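You operate a simulated robot arm through the tools that you are given. There is no shell and no other tool.

The job below is to be done with a simulated robot arm. You get a single attempt, and the scene is never put back.

TASK
End the full blue bobbin, move it onto the FULL pad and load the black one on the small winder.
Fine: press END first; roller arm away for the change, back on after. Leave the other controls and the third bobbin. Where these are worked on the way, their far stop is far enough and under half their travel is too little: roller arm.

The check looks at the end state, three seconds after you hand in, the way a careful person would. Anything else that was tipped, shoved, dropped, spilled or broken makes it a failure.

THE ROBOT
A 7-joint arm with a two-finger parallel gripper, fixed in place. Base frame: the origin is at the foot of the arm, x ahead of it, y to its left, z up; the work surface is at about z = 760. Readings come in mm, rad, newtons and seconds.
With the tool pointing down near the work surface it reaches from about 100 to 660 mm from the base axis. Its first joint turns from -1.152 to 1.152 rad. Payload 1.57 kg.
The tool frame sits at the grasp point between the pads (the TCP): z along the fingers, y along the line on which they close. The tips reach 30 mm beyond it. The gripper opens to 80 mm. The fingers are 17 mm wide and 12 mm thick; the gripper's body (40 by 82 mm) begins 80 mm behind the TCP.
Orientation is told as [roll, pitch, yaw] about the base's x, y, z axes, in that order, counted from this pose: with the fingers straight down and closing along the base's y, the tool's x points along the base's -x, its y along +y and its z along -z.

THE INTERFACE
- The arm moves only by the tool nudge_tool. Its argument "commands" is a list of rows, each a list of 7 numbers: the turn, a rotation vector about the tool's x, y, z in units of 4 degrees (1.0 is 4 degrees), then the shift along the tool's x, y, z in units of 50 mm (1.0 is 50 mm), then the gripper command, from -1 (fully open) to 1 (shut), values between in proportion. In form: [[ax, ay, az, dx, dy, dz, grip], ...]. A call has 1 to 20 rows; each row shifts and turns the commanded pose from where the row before left it, along the tool's axes as they then stand. A call with a number of a shift or a turn outside -1 to 1 is refused whole. Each row takes 0.2 s and may step no farther than 50 mm and 0.15 rad from the row before; otherwise, or with a gripper value out of range, the whole call is refused. A pose out of reach is approached as far as the arm can. The call stops where the force on the tool passes 40 N (or 10 N more than at its start, if that is more) or the arm is blocked; 0.2 s more then pass. The fingers move at their own pace (about 72 mm/s each) and stop on an object; they squeeze with about 43 N. The grip force told is the motor's: it shows also when the fingers shut on nothing. Time passes only in rows, and 0.2 s behind the last, so rows that do not move let the fingers close. It gives the time, the measured TCP pose, the force on the tool (base axes), the opening and the grip force at its end, in the units of the frame above (readings bear some noise), with the torque about the TCP (base axes, N m) and any sound that the robot's microphone picked up.
- Cameras (640 x 400 px; columns grow to the right, rows downward): "scene" is fixed at [44.1, 427.2, 1418.5]; the picture's right is [-0.85, -0.53, 0.00], its down [-0.33, 0.53, -0.78] and it looks along [0.42, -0.66, -0.63] (base axes); focal length 361 px, centre (320, 200). "wrist" rides on the gripper at [72, -7, -122] in the tool frame; the picture's right is [0.09, 1.00, 0.00], its down [-0.84, 0.08, -0.54] and it looks along [-0.54, 0.05, 0.84] (tool axes); focal length 238 px, centre (320, 200). There is no depth. A picture from a camera that has moved, and an enlarged one, comes with that camera's place and axes in the base frame and with its lens.
- capture(camera): a new picture of that camera. No time passes.
- inspect(camera, box): a new picture of the part [left, top, right, bottom] of that camera's present view, enlarged. No time passes.
- close_job(): hands the job in; it is judged then, once.

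Nothing tells you positions but the pictures and the camera data. Unless the task says otherwise, let go and move clear before handing in.

The tools are called after "Call:" by a JSON object that holds its "method" and its "body". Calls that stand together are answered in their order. nudge_tool: Moves the arm, as the interface text tells. Its arguments: {"type":"object","properties":{"commands":{"type":"array"}},"required":["commands"]} The other tools are called the same way: capture (camera) takes a picture; inspect (camera, box) takes an enlarged picture of a part of a camera's view; close_job () hands the job in.

At the start:

```text
clock: 0.0
tool_pos: [516.3, 35.6, 1085.1]
orientation: [-0.001, 0.0, -0.003]
wrist_force: [-0.6, -0.6, -0.4]
moment: [0.0, -0.03, 0.05]
finger_gap: 80.4
gripper_force: 0.0
```

scene: 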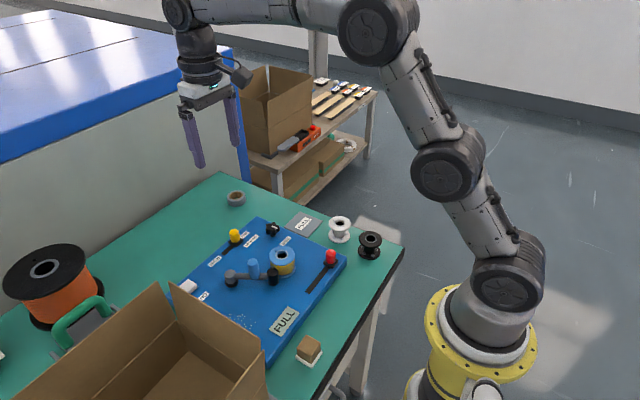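
wrist: 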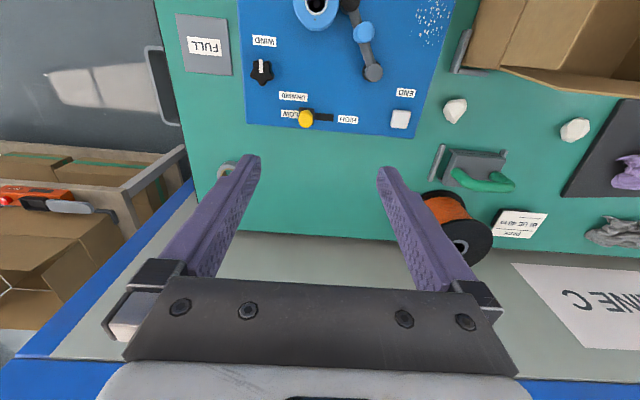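

I see a blue winder board with a full blue bobbin on a spindle, a roller arm, and a white END button. There are white and black bobbins beside the board, plus a grey FULL pad and another FULL label. I'll look closer before moving.

Call:
{"method": "inspect", "body": {"camera": "scene", "box": [170, 180, 410, 330]}}

Call:
{"method": "inspect", "body": {"camera": "scene", "box": [210, 220, 310, 290]}}

Call:
{"method": "inspect", "body": {"camera": "scene", "box": [290, 200, 400, 280]}}

Call:
{"method": "inspect", "body": {"camera": "wrist", "box": [160, 0, 460, 160]}}

```text
2.67 times, centred on (290, 255) of scene
camera zoom: at [44.1, 427.2, 1418.5], right [-0.85, -0.53, 0.0], down [-0.33, 0.53, -0.78], along [0.42, -0.66, -0.63], focal length 964 px, centre (400, 53)
```

zoom: 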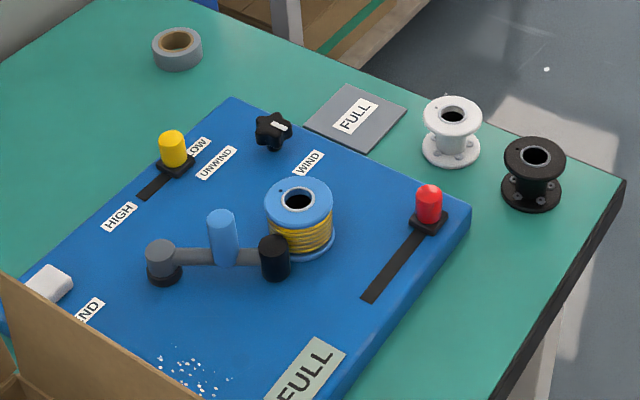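

```text
5.71 times, centred on (260, 255) of scene
camera zoom: at [44.1, 427.2, 1418.5], right [-0.85, -0.53, 0.0], down [-0.33, 0.53, -0.78], along [0.42, -0.66, -0.63], focal length 2065 px, centre (663, -114)
```

zoom: 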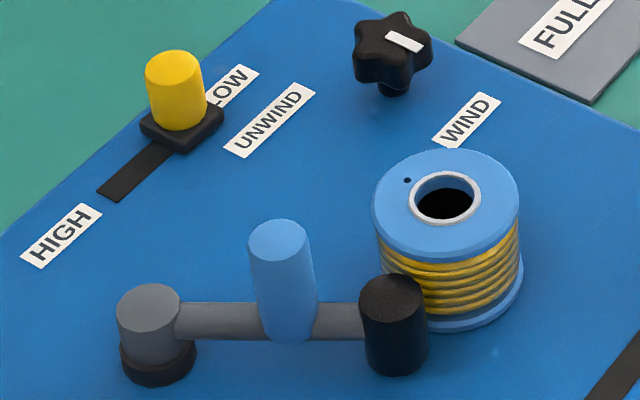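

```text
5.00 times, centred on (345, 240) of scene
camera zoom: at [44.1, 427.2, 1418.5], right [-0.85, -0.53, 0.0], down [-0.33, 0.53, -0.78], along [0.42, -0.66, -0.63], focal length 1806 px, centre (195, 0)
```

zoom: 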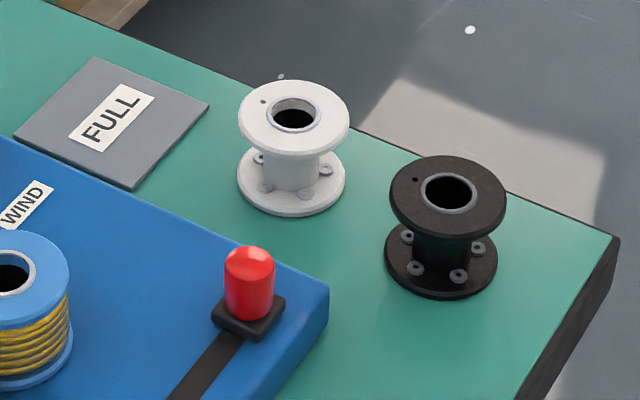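

```text
2.13 times, centred on (310, 80) of wrist
camera zoom: at [445.8, 28.3, 1205.7], right [-0.09, 1.0, 0.0], down [0.84, 0.08, 0.54], along [0.54, 0.05, -0.84], focal length 508 px, centre (341, 456)
```

zoom: 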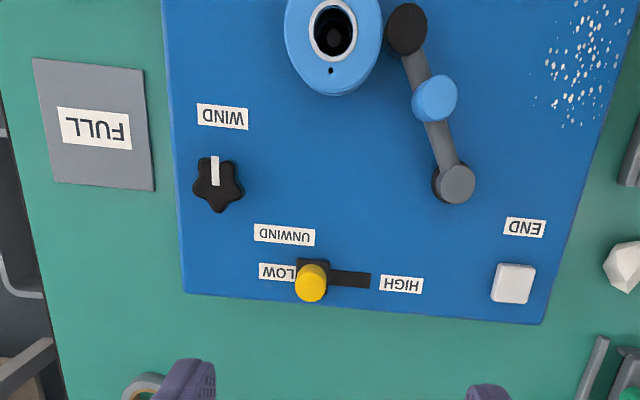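

The board is at roughly x 320–560 with its top near z≈785. By triangulation, END is at about (535,171,801), the blue bobbin at (401,19), and the roller-arm peg at (427,80), with its pivot at (470,108). The FULL pad is at about (459,-151) and the black bobbin at about (270,-151). I'll move to a better viewpoint and close the fingers before pressing END.

Call:
{"method": "nudge_tool", "body": {"commands": [[0, 0, 0, 0.43, 0.42, 0.4, 1], [0, 0, 0, 0.43, 0.42, 0.4, 1], [0, 0, 0, 0.43, 0.42, 0.4, 1], [0, 0, 0, 0.43, 0.42, 0.4, 1], [0, 0, 0, 0, 0, 0, 1]]}}

Call:
{"method": "capture", "body": {"camera": "wrist"}}

Call:
{"method": "capture", "body": {"camera": "scene"}}

```text
clock: 1.2
tool_pos: [430.3, 118.8, 1004.5]
orientation: [0.0, 0.0, -0.001]
wrist_force: [0.3, 0.1, -0.2]
moment: [-0.01, -0.01, 0.0]
finger_gap: 0.0
gripper_force: 21.6
```

```text
taken
camera wrist: at [359.8, 111.2, 1125.6], right [-0.09, 1.0, 0.0], down [0.84, 0.08, 0.54], along [0.54, 0.05, -0.84], focal length 238 px, centre (320, 200)
```

wrist: 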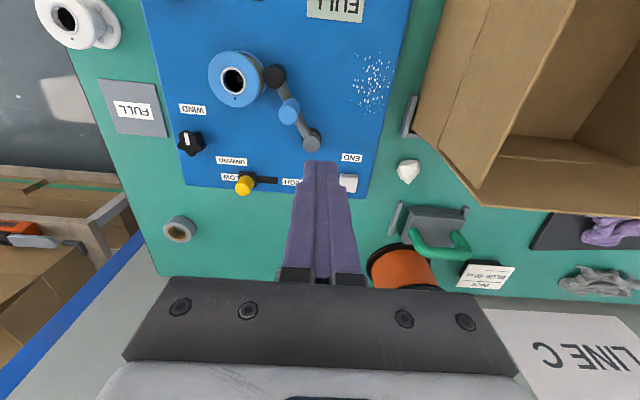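

```text
taken
```

scene: 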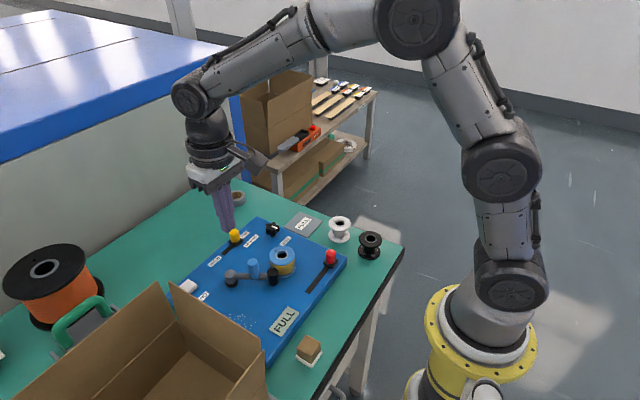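

The box wall sits at y>260, clear of END, which I now refine to (534,172). I'll move over END and come down to just above it.

Call:
{"method": "nudge_tool", "body": {"commands": [[0, 0, 0, -0.69, 0.355, 0, 1], [0, 0, 0, -0.69, 0.355, 0, 1], [0, 0, 0, -0.69, 0.355, 0, 1], [0, 0, 0, 0, 0, 0.9, 1], [0, 0, 0, 0, 0, 0.9, 1], [0, 0, 0, 0, 0, 0.9, 1], [0, 0, 0, 0, 0, 0, 1]]}}

Call:
{"method": "inspect", "body": {"camera": "scene", "box": [130, 210, 290, 310]}}

Call:
{"method": "capture", "body": {"camera": "wrist"}}

```text
clock: 2.8
tool_pos: [533.2, 174.5, 871.5]
orientation: [0.001, 0.0, -0.001]
wrist_force: [-0.4, 1.1, -0.6]
moment: [-0.03, 0.01, 0.03]
finger_gap: 0.2
gripper_force: 21.1
```

```text
4.00 times, centred on (210, 260) of scene
camera zoom: at [44.1, 427.2, 1418.5], right [-0.85, -0.53, 0.0], down [-0.33, 0.53, -0.78], along [0.42, -0.66, -0.63], focal length 1445 px, centre (760, -40)
```

zoom: 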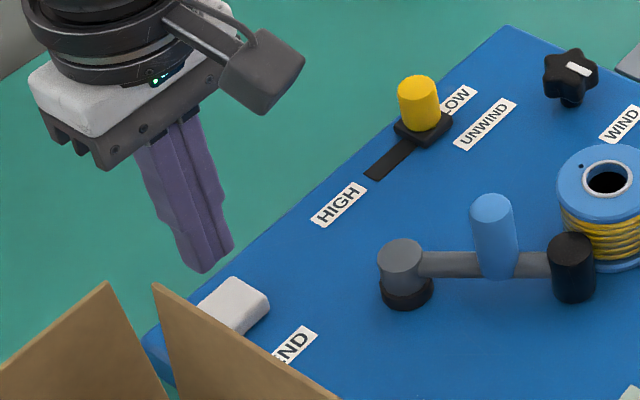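

```text
taken
camera wrist: at [462.1, 167.2, 993.4], right [-0.09, 1.0, 0.0], down [0.84, 0.08, 0.54], along [0.54, 0.05, -0.84], focal length 238 px, centre (320, 200)
```

wrist: 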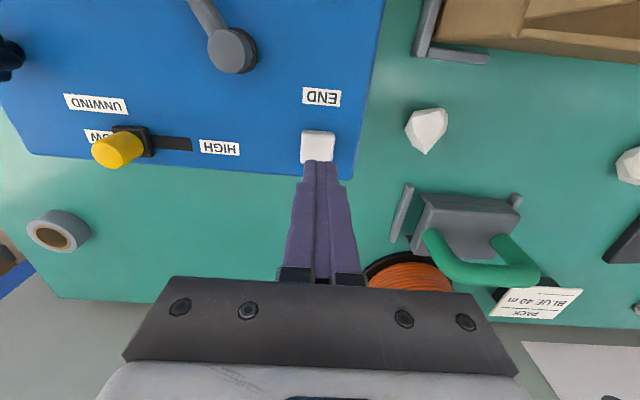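

I'm directly above END. I'll press down in small steps and watch the force.

Call:
{"method": "nudge_tool", "body": {"commands": [[0, 0, 0, 0, -0.04, 0.34, 1], [0, 0, 0, 0, 0, 0.3, 1], [0, 0, 0, 0, 0, 0.06, 1], [0, 0, 0, 0, 0, 0.06, 1], [0, 0, 0, 0, 0, 0.06, 1], [0, 0, 0, 0, 0, 0.06, 1]]}}

Call:
{"method": "inspect", "body": {"camera": "scene", "box": [130, 210, 290, 310]}}

```text
clock: 4.2
tool_pos: [535.3, 171.5, 825.9]
orientation: [0.001, 0.0, 0.001]
wrist_force: [-5.3, -0.2, 10.4]
moment: [0.01, 0.18, 0.0]
finger_gap: 0.2
gripper_force: 21.5
heard: click
```

```text
4.00 times, centred on (210, 260) of scene
camera zoom: at [43.8, 427.2, 1418.5], right [-0.85, -0.53, 0.0], down [-0.33, 0.53, -0.78], along [0.42, -0.66, -0.63], focal length 1445 px, centre (760, -40)
```

zoom: 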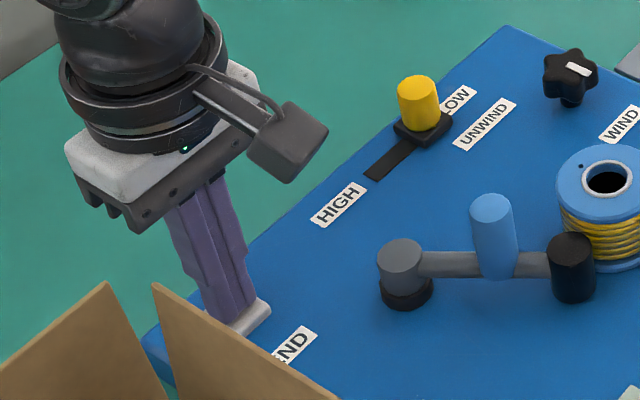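

END clicked. I'll back off, then check whether the FULL lamp and the board have changed.

Call:
{"method": "nudge_tool", "body": {"commands": [[0, 0, 0, 0, 0, -0.5, 1], [0, 0, 0, 0, 0, -0.9, 1], [0, 0, 0, 0, 0, -0.9, 1], [0, 0, 0, 0.9, -0.2, -0.2, 1], [0, 0, 0, 0.9, -0.2, 0, -0.4], [0, 0, 0, 0.9, -0.2, 0, -0.4], [0, 0, 0, 0.4, 0, 0, -0.4]]}}

Call:
{"method": "capture", "body": {"camera": "wrist"}}

Call:
{"method": "inspect", "body": {"camera": "scene", "box": [170, 180, 410, 330]}}

```text
clock: 5.8
tool_pos: [378.7, 142.3, 950.4]
orientation: [-0.001, 0.0, -0.001]
wrist_force: [-0.3, -0.7, 0.0]
moment: [0.03, -0.02, -0.01]
finger_gap: 56.1
gripper_force: 0.1
```

```text
taken
camera wrist: at [308.1, 135.4, 1071.4], right [-0.09, 1.0, 0.0], down [0.84, 0.08, 0.54], along [0.54, 0.05, -0.84], focal length 238 px, centre (320, 200)
```

wrist: 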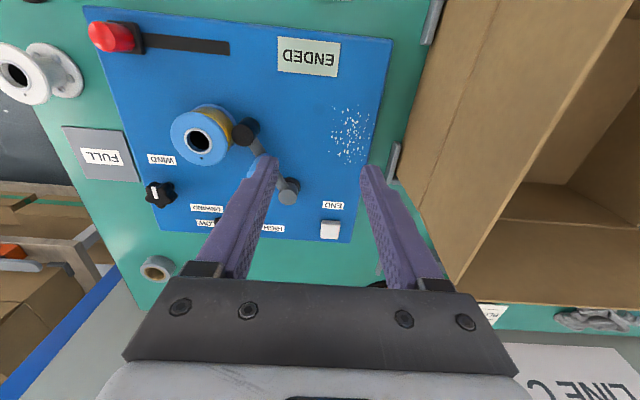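

```text
2.67 times, centred on (290, 255) of scene
camera zoom: at [44.1, 427.2, 1418.5], right [-0.85, -0.53, 0.0], down [-0.33, 0.53, -0.78], along [0.42, -0.66, -0.63], focal length 964 px, centre (400, 53)
```

zoom: 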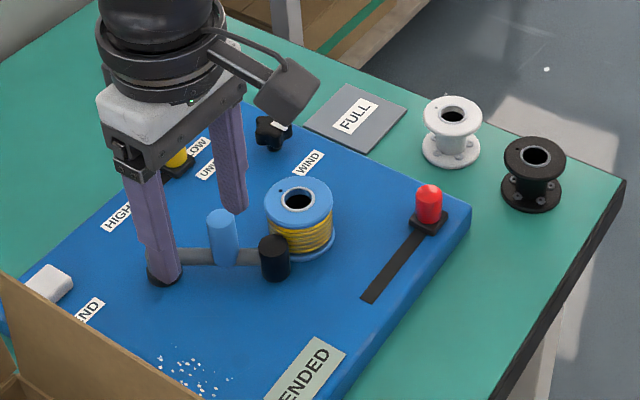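

END worked: the display reads ENDED, so the grey pad is the FULL pad. Next I'll view the roller-arm peg up close to refine its position before gripping it.

Call:
{"method": "nudge_tool", "body": {"commands": [[0, 0, 0, 0.18, -0.61, 0.2, -0.4], [0, 0, 0, 0.19, -0.61, 0.2, -0.4], [0, 0, 0, 0, 0, 0, -0.4]]}}

Call:
{"method": "capture", "body": {"camera": "wrist"}}

Call:
{"method": "inspect", "body": {"camera": "wrist", "box": [220, 90, 420, 215]}}

```text
clock: 6.6
tool_pos: [361.6, 80.6, 929.7]
orientation: [0.001, 0.0, 0.0]
wrist_force: [0.5, 0.2, -0.1]
moment: [-0.04, -0.03, -0.03]
finger_gap: 56.1
gripper_force: 0.1
```

```text
taken
camera wrist: at [290.6, 72.9, 1052.2], right [-0.09, 1.0, 0.0], down [0.84, 0.08, 0.54], along [0.54, 0.05, -0.84], focal length 238 px, centre (320, 200)
```

wrist: 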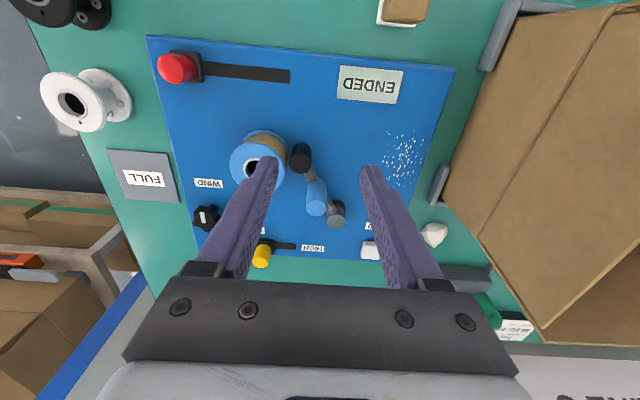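

```text
3.20 times, centred on (320, 152) of wrist
camera zoom: at [290.6, 72.9, 1052.2], right [-0.09, 1.0, 0.0], down [0.84, 0.08, 0.54], along [0.54, 0.05, -0.84], focal length 763 px, centre (320, 352)
```

zoom: 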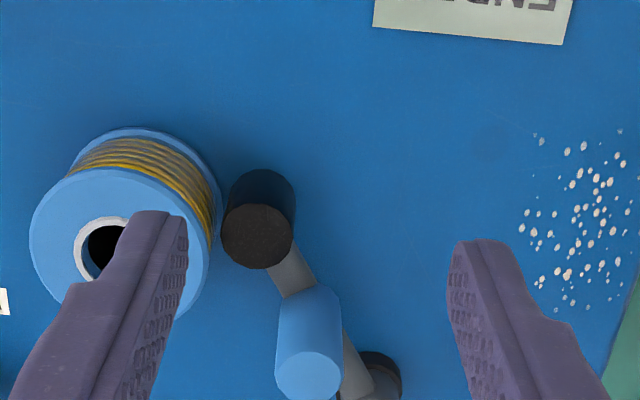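

The peg top is at about (427,82,854), 21 mm in diameter. I'll go above it and lower so only the fingertips straddle the peg, staying above the bobbin, roller and pivot.

Call:
{"method": "nudge_tool", "body": {"commands": [[0, 0, 0, -0.66, 0.015, 0, -0.3], [0, 0, 0, -0.65, 0.015, 0, -0.3], [0, 0, 0, 0, 0, 0.5, -0.3], [0, 0, 0, 0, 0, 0.4, -0.3], [0, 0, 0, 0, 0, 0.34, -0.3], [0, 0, 0, 0, 0, 0, -0.3]]}}

Call:
{"method": "inspect", "body": {"camera": "scene", "box": [190, 200, 330, 310]}}

Call:
{"method": "inspect", "body": {"camera": "wrist", "box": [220, 50, 420, 215]}}

```text
clock: 8.0
tool_pos: [426.7, 81.4, 869.1]
orientation: [-0.001, 0.0, 0.0]
wrist_force: [-0.5, 1.0, -0.4]
moment: [0.01, -0.02, 0.0]
finger_gap: 51.9
gripper_force: 0.1
```

```text
3.64 times, centred on (260, 255) of scene
camera zoom: at [44.1, 427.2, 1418.5], right [-0.85, -0.53, 0.0], down [-0.33, 0.53, -0.78], along [0.42, -0.66, -0.63], focal length 1314 px, centre (538, 0)
```

zoom: 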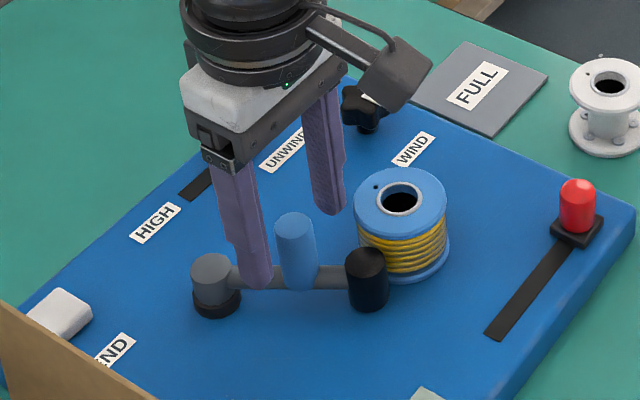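

```text
2.42 times, centred on (320, 132) of wrist
camera zoom: at [356.0, 74.2, 990.1], right [-0.09, 1.0, 0.0], down [0.84, 0.08, 0.54], along [0.54, 0.05, -0.84], focal length 578 px, centre (320, 364)
```

zoom: 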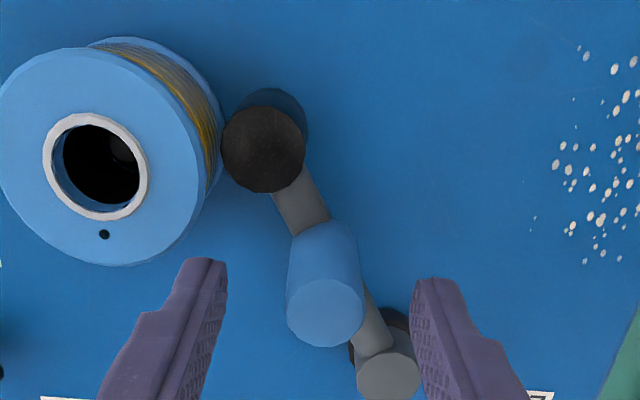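

The peg is centred between the fingers. I'll lower slightly and close on it.

Call:
{"method": "nudge_tool", "body": {"commands": [[0, 0, 0, 0, 0.01, 0.1, -0.3], [0, 0, 0, 0, 0, 0, 0.2], [0, 0, 0, 0, 0, 0, 0.6], [0, 0, 0, 0, 0, 0, 0.6]]}}

Call:
{"method": "inspect", "body": {"camera": "scene", "box": [190, 200, 330, 310]}}

```text
clock: 9.0
tool_pos: [426.7, 80.9, 863.6]
orientation: [0.001, 0.0, 0.001]
wrist_force: [0.0, 7.4, -1.9]
moment: [0.09, -0.13, 0.1]
finger_gap: 21.4
gripper_force: 34.7
```

```text
3.64 times, centred on (260, 255) of scene
camera zoom: at [44.1, 427.4, 1418.4], right [-0.85, -0.53, 0.0], down [-0.33, 0.53, -0.78], along [0.42, -0.66, -0.63], focal length 1314 px, centre (538, 0)
```

zoom: 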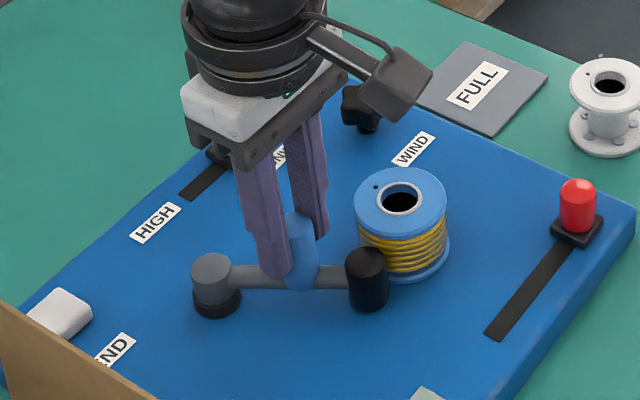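

I have the peg at 21 mm. I'll swing the arm about its pivot at (470,108), moving the roller away from the bobbin (clockwise from above) and turning the wrist with it.

Call:
{"method": "nudge_tool", "body": {"commands": [[0, 0, 1, 0.036, 0.06, 0, 0.6], [0, 0, 1, 0.036, 0.06, 0, 0.6], [0, 0, 1, 0.036, 0.06, 0, 0.6], [0, 0, 1, 0.036, 0.06, 0, 0.6], [0, 0, 1, 0.036, 0.06, 0, 0.6]]}}

Call:
{"method": "inspect", "body": {"camera": "scene", "box": [190, 200, 330, 310]}}

```text
clock: 10.2
tool_pos: [419.8, 98.4, 863.5]
orientation: [0.0, -0.001, -0.352]
wrist_force: [9.1, 6.3, -7.9]
moment: [0.26, 0.6, 0.22]
finger_gap: 21.3
gripper_force: 34.1
```

```text
3.64 times, centred on (260, 255) of scene
camera zoom: at [44.5, 427.4, 1418.4], right [-0.85, -0.53, 0.0], down [-0.33, 0.53, -0.78], along [0.41, -0.66, -0.63], focal length 1314 px, centre (538, 0)
```

zoom: 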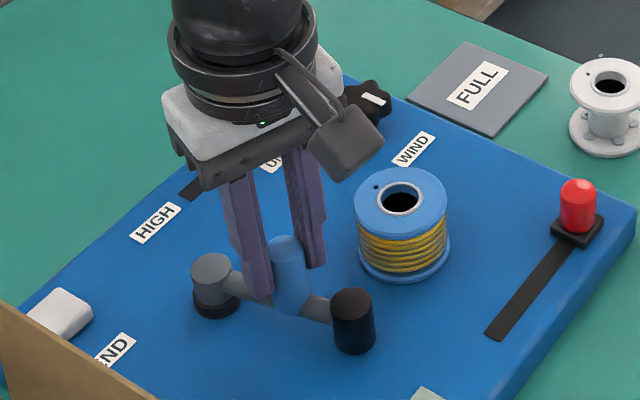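

The arm is swinging and the roller has left the bobbin. I'll continue with a slight inward correction.

Call:
{"method": "nudge_tool", "body": {"commands": [[0, 0, 1, 0.025, 0.064, 0, 0.6], [0, 0, 1, 0.031, 0.062, 0, 0.6], [0, 0, 1, 0.031, 0.062, 0, 0.6], [0, 0, 1, 0.031, 0.062, 0, 0.6], [0, 0, 1, 0.031, 0.062, 0, 0.6]]}}

Call:
{"method": "inspect", "body": {"camera": "scene", "box": [190, 200, 330, 310]}}

```text
clock: 11.4
tool_pos: [419.8, 115.1, 862.9]
orientation: [-0.002, 0.002, -0.701]
wrist_force: [-12.0, 3.7, 2.5]
moment: [-0.21, -0.57, 0.19]
finger_gap: 21.3
gripper_force: 34.4
```

```text
3.64 times, centred on (260, 255) of scene
camera zoom: at [43.8, 427.3, 1418.5], right [-0.85, -0.53, 0.0], down [-0.33, 0.53, -0.78], along [0.42, -0.66, -0.63], focal length 1314 px, centre (538, 0)
```

zoom: 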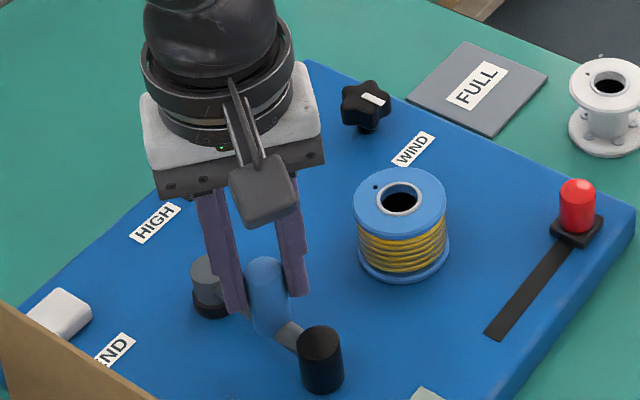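

The arm has swung about 40° with no stop yet. I'll keep going.

Call:
{"method": "nudge_tool", "body": {"commands": [[0, 0, 1, 0.046, 0.054, 0, 0.6], [0, 0, 1, 0.034, 0.061, 0, 0.6], [0, 0, 1, 0.034, 0.061, 0, 0.6], [0, 0, 1, 0.034, 0.061, 0, 0.6]]}}

Call:
{"method": "inspect", "body": {"camera": "scene", "box": [190, 200, 330, 310]}}

```text
clock: 12.4
tool_pos: [424.0, 129.3, 863.4]
orientation: [-0.003, 0.002, -0.98]
wrist_force: [-23.7, 10.4, 13.5]
moment: [0.72, 0.17, 0.09]
finger_gap: 21.4
gripper_force: 34.1
```

```text
3.64 times, centred on (260, 255) of scene
camera zoom: at [43.3, 427.4, 1418.5], right [-0.85, -0.53, 0.0], down [-0.33, 0.53, -0.78], along [0.42, -0.66, -0.63], focal length 1314 px, centre (538, 0)
```

zoom: 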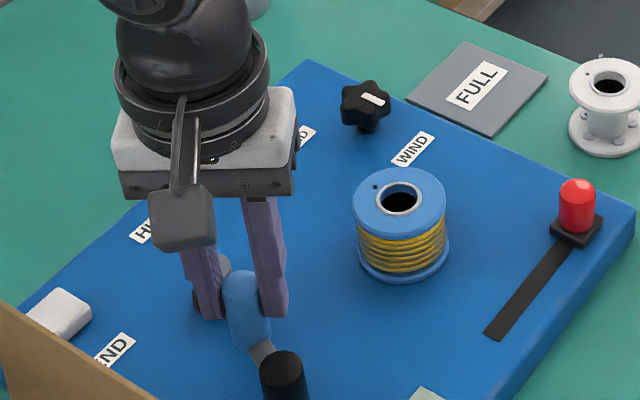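

The force points purely outward, so I'm cutting the arc slightly. I'll correct the radius and continue.

Call:
{"method": "nudge_tool", "body": {"commands": [[0, 0, 0, 0.028, -0.017, 0, 0.6], [0, 0, 1, 0.04, 0.062, 0, 0.6], [0, 0, 1, 0.04, 0.062, 0, 0.6], [0, 0, 1, 0.04, 0.062, 0, 0.6], [0, 0, 0, 0, 0, 0, 0.6]]}}

Call:
{"method": "inspect", "body": {"camera": "scene", "box": [190, 200, 330, 330]}}

Call:
{"method": "capture", "body": {"camera": "wrist"}}

```text
clock: 13.3
tool_pos: [422.6, 129.6, 863.5]
orientation: [-0.018, -0.005, -1.122]
wrist_force: [-6.0, -6.8, 5.4]
moment: [0.49, -0.58, 0.0]
finger_gap: 21.9
gripper_force: 34.9
stopped in row 4: the force on the tool passed its limit at 44 N (the readings are from after the stop); the commanded pose is now the measured one
```

```text
3.08 times, centred on (260, 265) of scene
camera zoom: at [43.9, 427.1, 1418.6], right [-0.85, -0.53, 0.0], down [-0.33, 0.53, -0.78], along [0.42, -0.66, -0.63], focal length 1112 px, centre (505, 0)
```

zoom: 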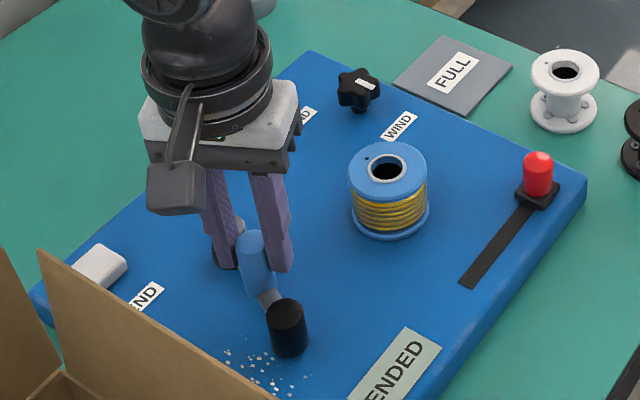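

```text
taken
camera wrist: at [387.9, 192.0, 984.0], right [0.86, 0.52, -0.02], down [0.44, -0.71, 0.54], along [0.27, -0.47, -0.84], focal length 238 px, centre (320, 200)
```

wrist: 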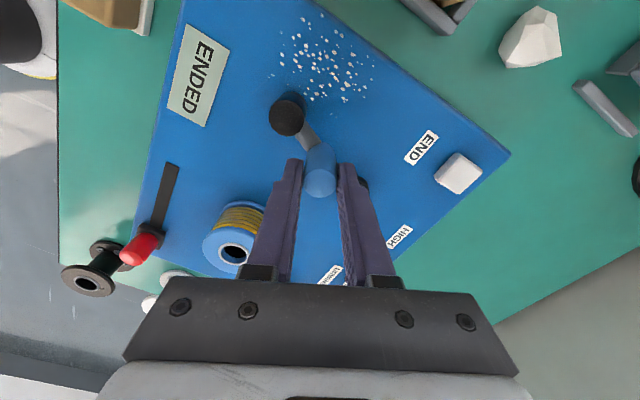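

The arm has hit its far stop at about 55° of swing. I'll open, rise, and check that it stays there.

Call:
{"method": "nudge_tool", "body": {"commands": [[0, 0, 0, 0, 0, 0, 0.1], [0, 0, 0, 0, 0, 0, -0.1], [0, 0, 0, 0, 0, 0, -0.1], [0, 0, 0, 0, 0, -0.4, -0.1], [0, 0, 0, 0, 0, -0.8, -0.1], [0, 0, 0, 0, 0, -0.8, -0.3], [0, 0, -1, 0, 0, 0, -0.3]]}}

Call:
{"method": "inspect", "body": {"camera": "scene", "box": [190, 200, 330, 330]}}

Call:
{"method": "capture", "body": {"camera": "wrist"}}

```text
clock: 14.9
tool_pos: [424.4, 130.8, 962.5]
orientation: [-0.015, -0.003, -1.05]
wrist_force: [0.8, 0.1, 0.0]
moment: [0.0, -0.01, -0.02]
finger_gap: 52.1
gripper_force: 0.2
```

```text
3.08 times, centred on (260, 265) of scene
camera zoom: at [44.1, 427.2, 1418.5], right [-0.85, -0.53, 0.0], down [-0.33, 0.53, -0.78], along [0.42, -0.66, -0.63], focal length 1112 px, centre (505, 0)
```

zoom: 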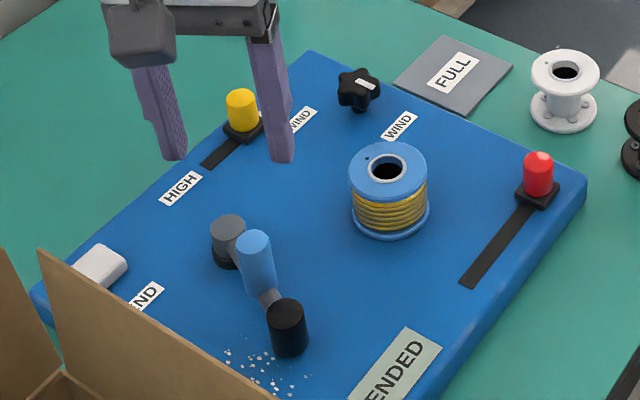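

```text
taken
camera wrist: at [385.5, 190.2, 1084.8], right [0.82, 0.57, -0.01], down [0.49, -0.68, 0.54], along [0.3, -0.45, -0.84], focal length 238 px, centre (320, 200)
```

wrist: 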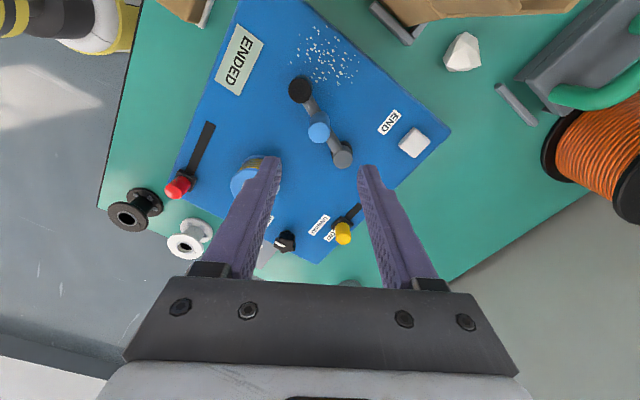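

The arm stays away, and the blue bobbin on its spindle is clear on all sides. I'll zoom in to measure the bobbins before gripping.

Call:
{"method": "inspect", "body": {"camera": "scene", "box": [260, 235, 308, 265]}}

Call:
{"method": "inspect", "body": {"camera": "scene", "box": [326, 210, 390, 265]}}

Call:
{"method": "inspect", "body": {"camera": "scene", "box": [300, 230, 370, 290]}}

```text
13.33 times, centred on (284, 250) of scene
camera zoom: at [44.1, 427.2, 1418.5], right [-0.85, -0.53, 0.0], down [-0.33, 0.53, -0.78], along [0.42, -0.66, -0.63], focal length 4817 px, centre (800, -467)
```

zoom: 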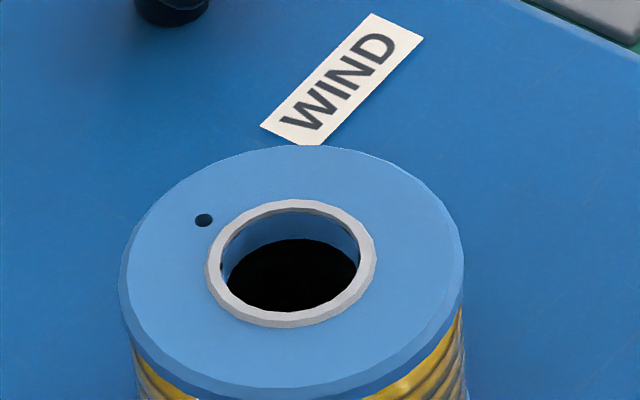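

```text
7.27 times, centred on (358, 238) of scene
camera zoom: at [44.1, 427.2, 1418.5], right [-0.85, -0.53, 0.0], down [-0.33, 0.53, -0.78], along [0.42, -0.66, -0.63], focal length 2628 px, centre (44, -73)
```

zoom: 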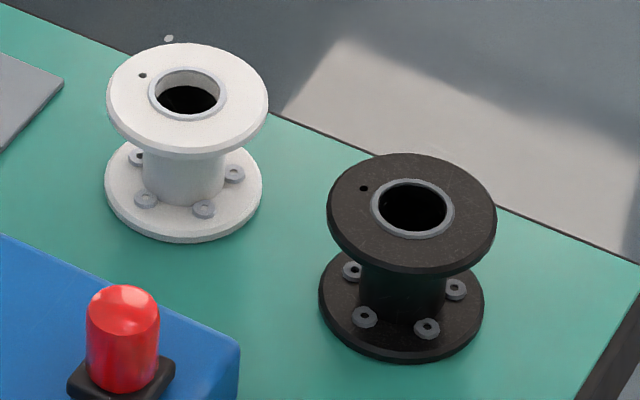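

```text
6.67 times, centred on (335, 260) of scene
camera zoom: at [44.1, 427.2, 1418.5], right [-0.85, -0.53, 0.0], down [-0.33, 0.53, -0.78], along [0.42, -0.66, -0.63], focal length 2409 px, centre (220, -200)
```

zoom: 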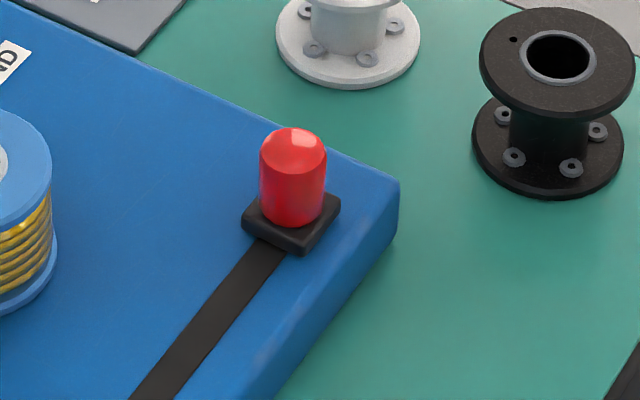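

All bobbins have about 55 mm flanges and are about 48 mm tall. The blue one is on its spindle at about (400.5,18) with its top near z=832. I'll turn the wrist back to square first.

Call:
{"method": "nudge_tool", "body": {"commands": [[0, 0, -1, 0, 0, 0, -0.6], [0, 0, -1, 0, 0, 0, -0.6], [0, 0, -1, 0, 0, 0, -0.6], [0, 0, -1, 0, 0, 0, -0.6], [0, 0, -1, 0, 0, 0, -1], [0, 0, -1, 0, 0, 0, -1], [0, 0, -1, 0, 0, 0, -1], [0, 0, -1, 0, 0, 0, -1], [0, 0, -1, 0, 0, 0, -1], [0, 0, -1, 0, 0, 0, -1], [0, 0, -1, 0, 0, 0, -1], [0, 0, -1, 0, 0, 0, -1], [0, 0, -1, 0, 0, 0, -1], [0, 0, -1, 0, 0, 0, -1], [0, 0, -1, 0, 0, 0, -1], [0, 0, 0, 0, 0, 0, -1]]}}

```text
clock: 18.3
tool_pos: [425.0, 131.3, 962.9]
orientation: [-0.011, 0.01, -0.002]
wrist_force: [-0.3, -0.8, -0.6]
moment: [-0.03, 0.0, -0.01]
finger_gap: 80.0
gripper_force: 0.0
```

Now I'll correct the small tilt and move above the blue bobbin.

Call:
{"method": "nudge_tool", "body": {"commands": [[-0.16, -0.14, 0, 0.16, -0.75, 0, -1], [0, 0, 0, 0.16, -0.75, 0, -1], [0, 0, 0, 0.17, -0.76, 0, -1], [0, 0, 0, 0, 0, 0.6, -1], [0, 0, 0, 0, 0, 0, -1]]}}

Call:
{"method": "inspect", "body": {"camera": "wrist", "box": [220, 50, 420, 175]}}

Call:
{"method": "capture", "body": {"camera": "wrist"}}

```text
clock: 19.5
tool_pos: [400.9, 18.1, 935.0]
orientation: [0.002, -0.001, -0.002]
wrist_force: [0.1, 0.3, -0.9]
moment: [-0.03, 0.02, -0.01]
finger_gap: 79.7
gripper_force: 0.2
```

```text
3.20 times, centred on (320, 112) of wrist
camera zoom: at [329.9, 11.3, 1054.7], right [-0.09, 1.0, 0.0], down [0.84, 0.07, 0.54], along [0.54, 0.05, -0.84], focal length 763 px, centre (320, 480)
```

zoom: 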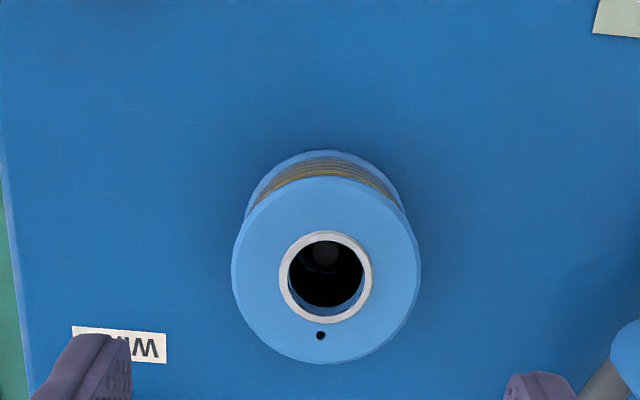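

```text
taken
camera wrist: at [329.9, 11.3, 1054.7], right [-0.09, 1.0, 0.0], down [0.84, 0.07, 0.54], along [0.54, 0.05, -0.84], focal length 238 px, centre (320, 200)
```

wrist: 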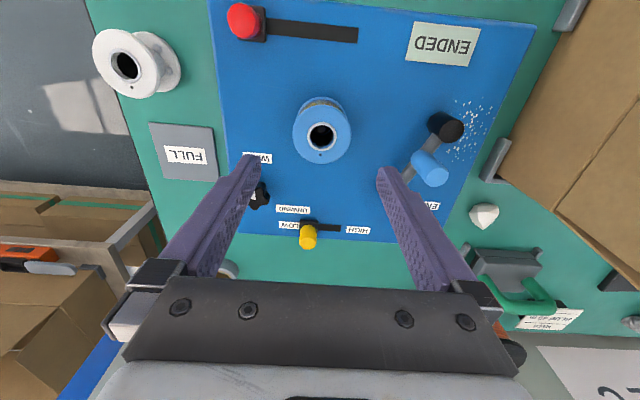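

The bobbin centre is at about (401.4,20), so I'll shift 2 mm and lower the open fingers around both flanges, then close.

Call:
{"method": "nudge_tool", "body": {"commands": [[0, 0, 0, -0.01, 0.04, 0.6, -1], [0, 0, 0, 0, 0, 0.6, -1], [0, 0, 0, 0, 0, 0.5, -1], [0, 0, 0, 0, 0, 0.3, -1], [0, 0, 0, 0, 0, 0.26, -1], [0, 0, 0, 0, 0, 0, -1]]}}

Call:
{"method": "inspect", "body": {"camera": "scene", "box": [230, 215, 330, 285]}}

Call:
{"method": "inspect", "body": {"camera": "wrist", "box": [200, 50, 440, 210]}}

```text
clock: 20.9
tool_pos: [400.9, 19.7, 819.8]
orientation: [0.001, 0.001, -0.006]
wrist_force: [-2.1, 0.7, 1.9]
moment: [-0.08, 0.03, -0.1]
finger_gap: 79.7
gripper_force: 0.0
```

```text
5.71 times, centred on (280, 250) of scene
camera zoom: at [44.0, 427.2, 1418.5], right [-0.85, -0.53, 0.0], down [-0.33, 0.53, -0.78], along [0.42, -0.66, -0.63], focal length 2065 px, centre (549, -86)
```

zoom: 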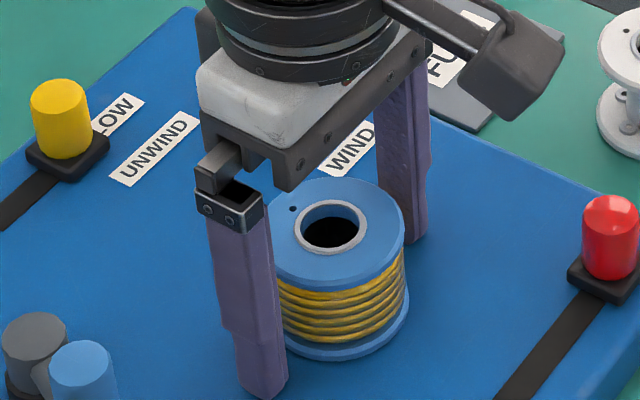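

```text
2.50 times, centred on (320, 130) of wrist
camera zoom: at [328.9, 13.4, 941.4], right [-0.09, 1.0, 0.0], down [0.84, 0.07, 0.54], along [0.54, 0.05, -0.84], focal length 596 px, centre (320, 375)
```

zoom: 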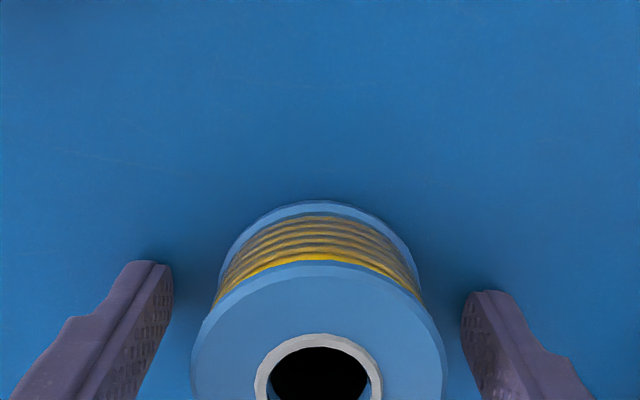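

The fingers straddle the bobbin. I'll lower a few mm more to feel for the board height, so the pads can bear on both flanges.

Call:
{"method": "nudge_tool", "body": {"commands": [[0, 0, 0, 0, 0, 0.04, -1], [0, 0, 0, 0, 0, 0, -1]]}}

```text
clock: 21.5
tool_pos: [401.0, 21.3, 820.2]
orientation: [0.0, 0.0, -0.006]
wrist_force: [-13.7, 0.1, 30.3]
moment: [-1.34, 0.39, -0.45]
finger_gap: 80.0
gripper_force: 0.0
```

Contact: the board surface is at about z=790. I'll back off to about 2.5 mm above it and close on the bobbin.

Call:
{"method": "nudge_tool", "body": {"commands": [[0, 0, 0, 0, 0, -0.1, -1], [0, 0, 0, 0, 0, 0, -0.6], [0, 0, 0, 0, 0, 0, -0.1], [0, 0, 0, 0, 0, 0, 0.4], [0, 0, 0, 0, 0, 0, 0.4]]}}

Call:
{"method": "inspect", "body": {"camera": "wrist", "box": [200, 50, 440, 210]}}

```text
clock: 22.7
tool_pos: [398.3, 20.0, 822.6]
orientation: [0.001, 0.003, -0.006]
wrist_force: [0.1, 0.2, -0.4]
moment: [-0.01, 0.02, -0.01]
finger_gap: 54.6
gripper_force: 43.2
```

```text
2.50 times, centred on (320, 130) of wrist
camera zoom: at [328.7, 13.3, 944.6], right [-0.09, 1.0, 0.0], down [0.84, 0.07, 0.54], along [0.54, 0.05, -0.84], focal length 596 px, centre (320, 375)
```

zoom: 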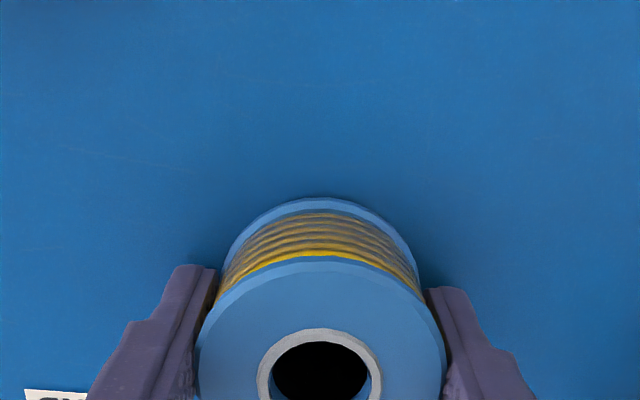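

I've gripped the bobbin at 54.6 mm with no side load. I'll lift straight off the spindle.

Call:
{"method": "nudge_tool", "body": {"commands": [[0, 0, 0, 0, 0, -0.2, 0.4], [0, 0, 0, 0, 0, -0.4, 0.4], [0, 0, 0, 0, 0, -0.6, 0.4], [0, 0, 0, 0, 0, -0.8, 0.4], [0, 0, 0, 0, 0, -0.8, 0.4], [0, 0, 0, 0, 0, 0, 0.4]]}}

Call:
{"method": "inspect", "body": {"camera": "scene", "box": [210, 170, 350, 290]}}

Call:
{"method": "inspect", "body": {"camera": "wrist", "box": [200, 50, 440, 210]}}

```text
clock: 24.1
tool_pos: [399.9, 19.8, 964.7]
orientation: [0.002, 0.003, -0.004]
wrist_force: [-0.5, -0.7, -0.6]
moment: [0.04, -0.03, 0.02]
finger_gap: 55.0
gripper_force: 42.7
```

```text
3.33 times, centred on (280, 230) of scene
camera zoom: at [44.1, 427.2, 1418.5], right [-0.85, -0.53, 0.0], down [-0.33, 0.53, -0.78], along [0.42, -0.66, -0.63], focal length 1204 px, centre (453, 100)
```

zoom: 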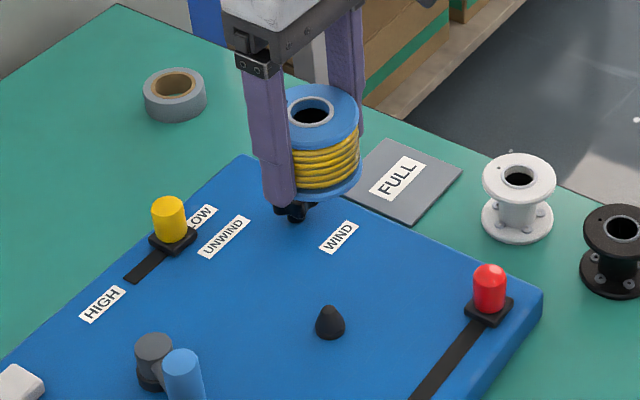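

```text
2.50 times, centred on (320, 130) of wrist
camera zoom: at [329.1, 12.1, 1085.9], right [-0.09, 1.0, 0.0], down [0.84, 0.07, 0.54], along [0.54, 0.05, -0.84], focal length 596 px, centre (320, 375)
```

zoom: 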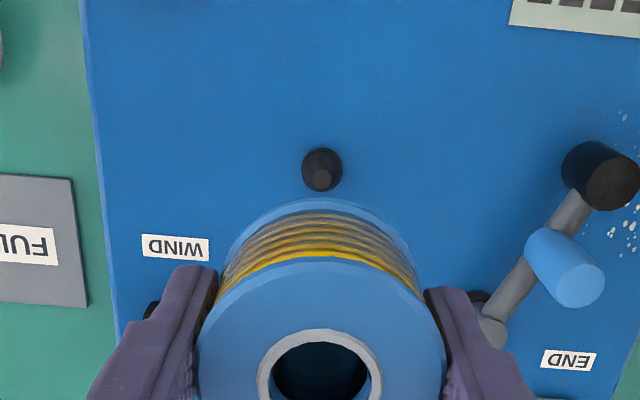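

The blue bobbin is off and level, leaving a short domed spindle post. I'll carry it over to the FULL pad centre at about (459.5,-153).

Call:
{"method": "nudge_tool", "body": {"commands": [[0, 0, 0, -0.295, -0.865, 0, 0.4], [0, 0, 0, -0.295, -0.865, 0, 0.4], [0, 0, 0, -0.295, -0.865, 0, 0.4], [0, 0, 0, -0.295, -0.865, 0, 0.4], [0, 0, 0, 0, 0, 0, 0.4]]}}

Call:
{"method": "inspect", "body": {"camera": "scene", "box": [210, 150, 370, 270]}}

Call:
{"method": "capture", "body": {"camera": "wrist"}}

```text
clock: 25.3
tool_pos: [460.5, -153.0, 964.0]
orientation: [0.002, 0.002, -0.004]
wrist_force: [0.1, -0.2, -0.7]
moment: [0.0, 0.04, -0.01]
finger_gap: 54.6
gripper_force: 43.7
```

```text
3.33 times, centred on (290, 210) of scene
camera zoom: at [44.2, 427.2, 1418.5], right [-0.85, -0.53, 0.0], down [-0.33, 0.53, -0.78], along [0.41, -0.66, -0.63], focal length 1204 px, centre (420, 167)
```

zoom: 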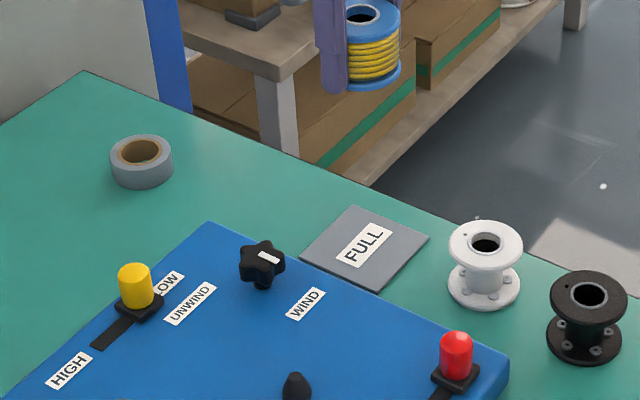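

```text
taken
camera wrist: at [389.7, -161.3, 1085.0], right [-0.09, 1.0, 0.0], down [0.84, 0.07, 0.54], along [0.54, 0.05, -0.84], focal length 238 px, centre (320, 200)
```

wrist: 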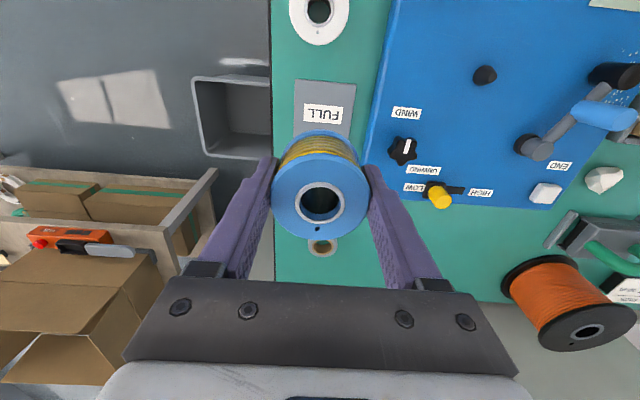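

The FULL pad is centred below at about (459.5,-151.5), with the board edge about 20 mm past the finger. I'll descend, slowing near contact.

Call:
{"method": "nudge_tool", "body": {"commands": [[0, 0, 0, 0, 0.02, 0.8, 0.4], [0, 0, 0, 0, 0, 0.8, 0.4], [0, 0, 0, 0, 0, 0.8, 0.4], [0, 0, 0, 0, 0, 0.4, 0.4], [0, 0, 0, 0, 0, 0.2, 0.4], [0, 0, 0, 0, 0, 0, 0.4]]}}

Call:
{"method": "inspect", "body": {"camera": "scene", "box": [210, 150, 370, 270]}}

Call:
{"method": "inspect", "body": {"camera": "wrist", "box": [200, 50, 440, 210]}}

```text
clock: 26.7
tool_pos: [459.5, -152.9, 813.7]
orientation: [0.0, 0.001, -0.005]
wrist_force: [0.9, -0.1, -0.9]
moment: [0.02, 0.03, -0.03]
finger_gap: 54.7
gripper_force: 43.1
```

```text
3.33 times, centred on (290, 210) of scene
camera zoom: at [44.1, 427.2, 1418.5], right [-0.85, -0.53, 0.0], down [-0.33, 0.53, -0.78], along [0.42, -0.66, -0.63], focal length 1204 px, centre (420, 167)
```

zoom: 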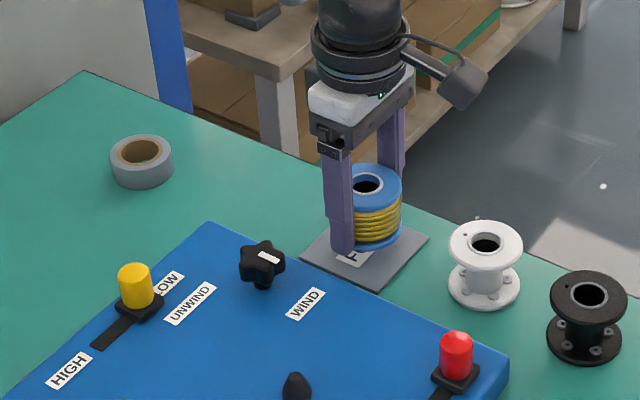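

```text
2.50 times, centred on (320, 130) of wrist
camera zoom: at [388.9, -159.1, 934.9], right [-0.09, 1.0, 0.0], down [0.84, 0.07, 0.54], along [0.54, 0.05, -0.84], focal length 596 px, centre (320, 375)
```

zoom: 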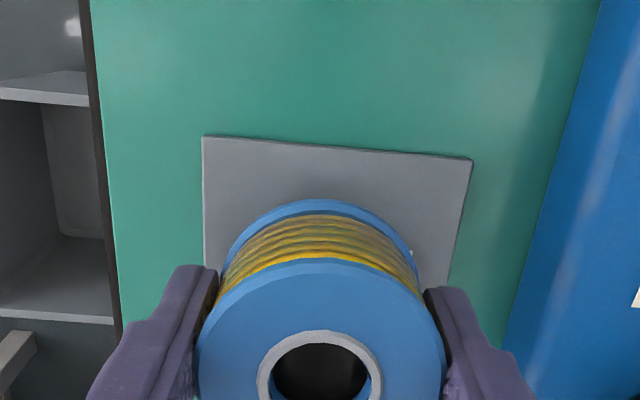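

It's well centred. I'll creep down until the force shows touchdown.

Call:
{"method": "nudge_tool", "body": {"commands": [[0, 0, 0, 0, 0.02, 0.1, 0.4], [0, 0, 0, 0, 0, 0.06, 0.4], [0, 0, 0, 0, 0, 0.04, 0.4], [0, 0, 0, 0, 0, 0.04, 0.4], [0, 0, 0, 0, 0, 0, 0.4]]}}

```text
clock: 27.9
tool_pos: [457.3, -150.6, 801.3]
orientation: [0.0, 0.001, -0.005]
wrist_force: [1.2, 0.5, -0.7]
moment: [-0.03, 0.01, -0.04]
finger_gap: 54.8
gripper_force: 43.3
```

Call:
{"method": "nudge_tool", "body": {"commands": [[0, 0, 0, 0, 0, 0.03, 0.4], [0, 0, 0, 0, 0, 0.03, 0.4], [0, 0, 0, 0, 0, 0, 0.4]]}}

Call:
{"method": "inspect", "body": {"camera": "scene", "box": [270, 180, 340, 235]}}

```text
clock: 28.7
tool_pos: [457.6, -150.2, 796.3]
orientation: [0.002, 0.0, -0.007]
wrist_force: [0.1, 0.0, -1.0]
moment: [0.01, 0.01, -0.02]
finger_gap: 54.8
gripper_force: 43.3
```

```text
7.27 times, centred on (305, 208) of scene
camera zoom: at [44.1, 427.2, 1418.5], right [-0.85, -0.53, 0.0], down [-0.33, 0.53, -0.78], along [0.42, -0.66, -0.63], focal length 2628 px, centre (429, 146)
```

zoom: 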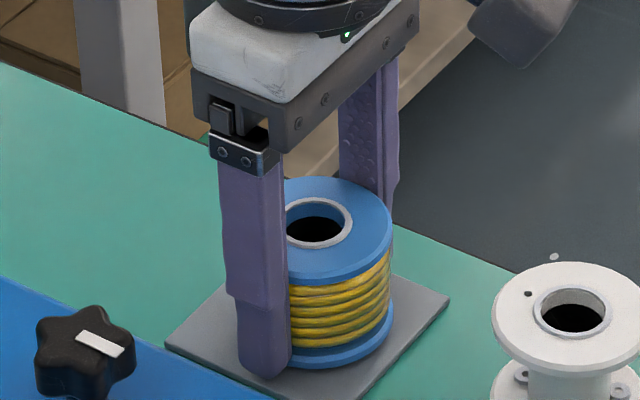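

No contact yet, but very close. I'll continue in 1 mm steps.

Call:
{"method": "nudge_tool", "body": {"commands": [[0, 0, 0, 0, 0, 0.02, 0.4], [0, 0, 0, 0, 0, 0.02, 0.4], [0, 0, 0, 0, 0, 0, 0.4]]}}

```text
clock: 29.5
tool_pos: [457.1, -151.8, 796.2]
orientation: [-0.002, 0.0, -0.005]
wrist_force: [-0.6, 1.0, 3.5]
moment: [0.1, 0.02, 0.0]
finger_gap: 54.8
gripper_force: 42.5
```

It has touched down at 3.5 N. I'll release with a limited opening and rise straight up.

Call:
{"method": "nudge_tool", "body": {"commands": [[0, 0, 0, 0, 0, 0, -0.45], [0, 0, 0, 0, 0, 0, -0.65], [0, 0, 0, 0, 0, 0, -0.65], [0, 0, 0, 0, 0, -0.2, -0.65], [0, 0, 0, 0, 0, -0.6, -0.65], [0, 0, 0, 0, 0, -0.9, -0.65], [0, 0, 0, 0, 0, -0.9, -0.65], [0, 0, 0, 0, 0, -0.8, -0.65], [0, 0, 0, 0, 0, 0, -1]]}}

Call:
{"method": "inspect", "body": {"camera": "scene", "box": [230, 180, 390, 290]}}

Call:
{"method": "capture", "body": {"camera": "wrist"}}

```text
clock: 31.5
tool_pos: [457.5, -151.2, 961.8]
orientation: [0.002, 0.002, -0.005]
wrist_force: [0.5, -0.1, 0.5]
moment: [-0.01, 0.04, 0.02]
finger_gap: 80.0
gripper_force: 0.0
```

```text
3.64 times, centred on (310, 235) of scene
camera zoom: at [44.1, 427.2, 1418.5], right [-0.85, -0.53, 0.0], down [-0.33, 0.53, -0.78], along [0.42, -0.66, -0.63], focal length 1314 px, centre (356, 73)
```

zoom: 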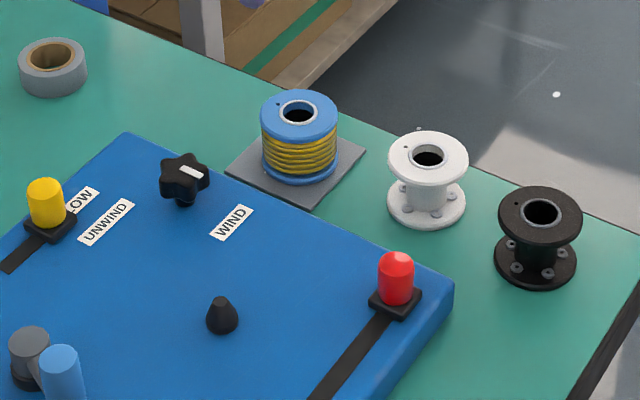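

```text
taken
camera wrist: at [386.8, -157.8, 1084.4], right [-0.09, 1.0, 0.0], down [0.84, 0.07, 0.54], along [0.54, 0.05, -0.84], focal length 238 px, centre (320, 200)
```

wrist: 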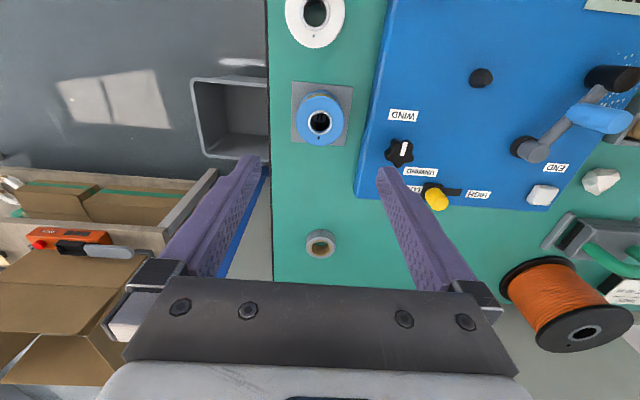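

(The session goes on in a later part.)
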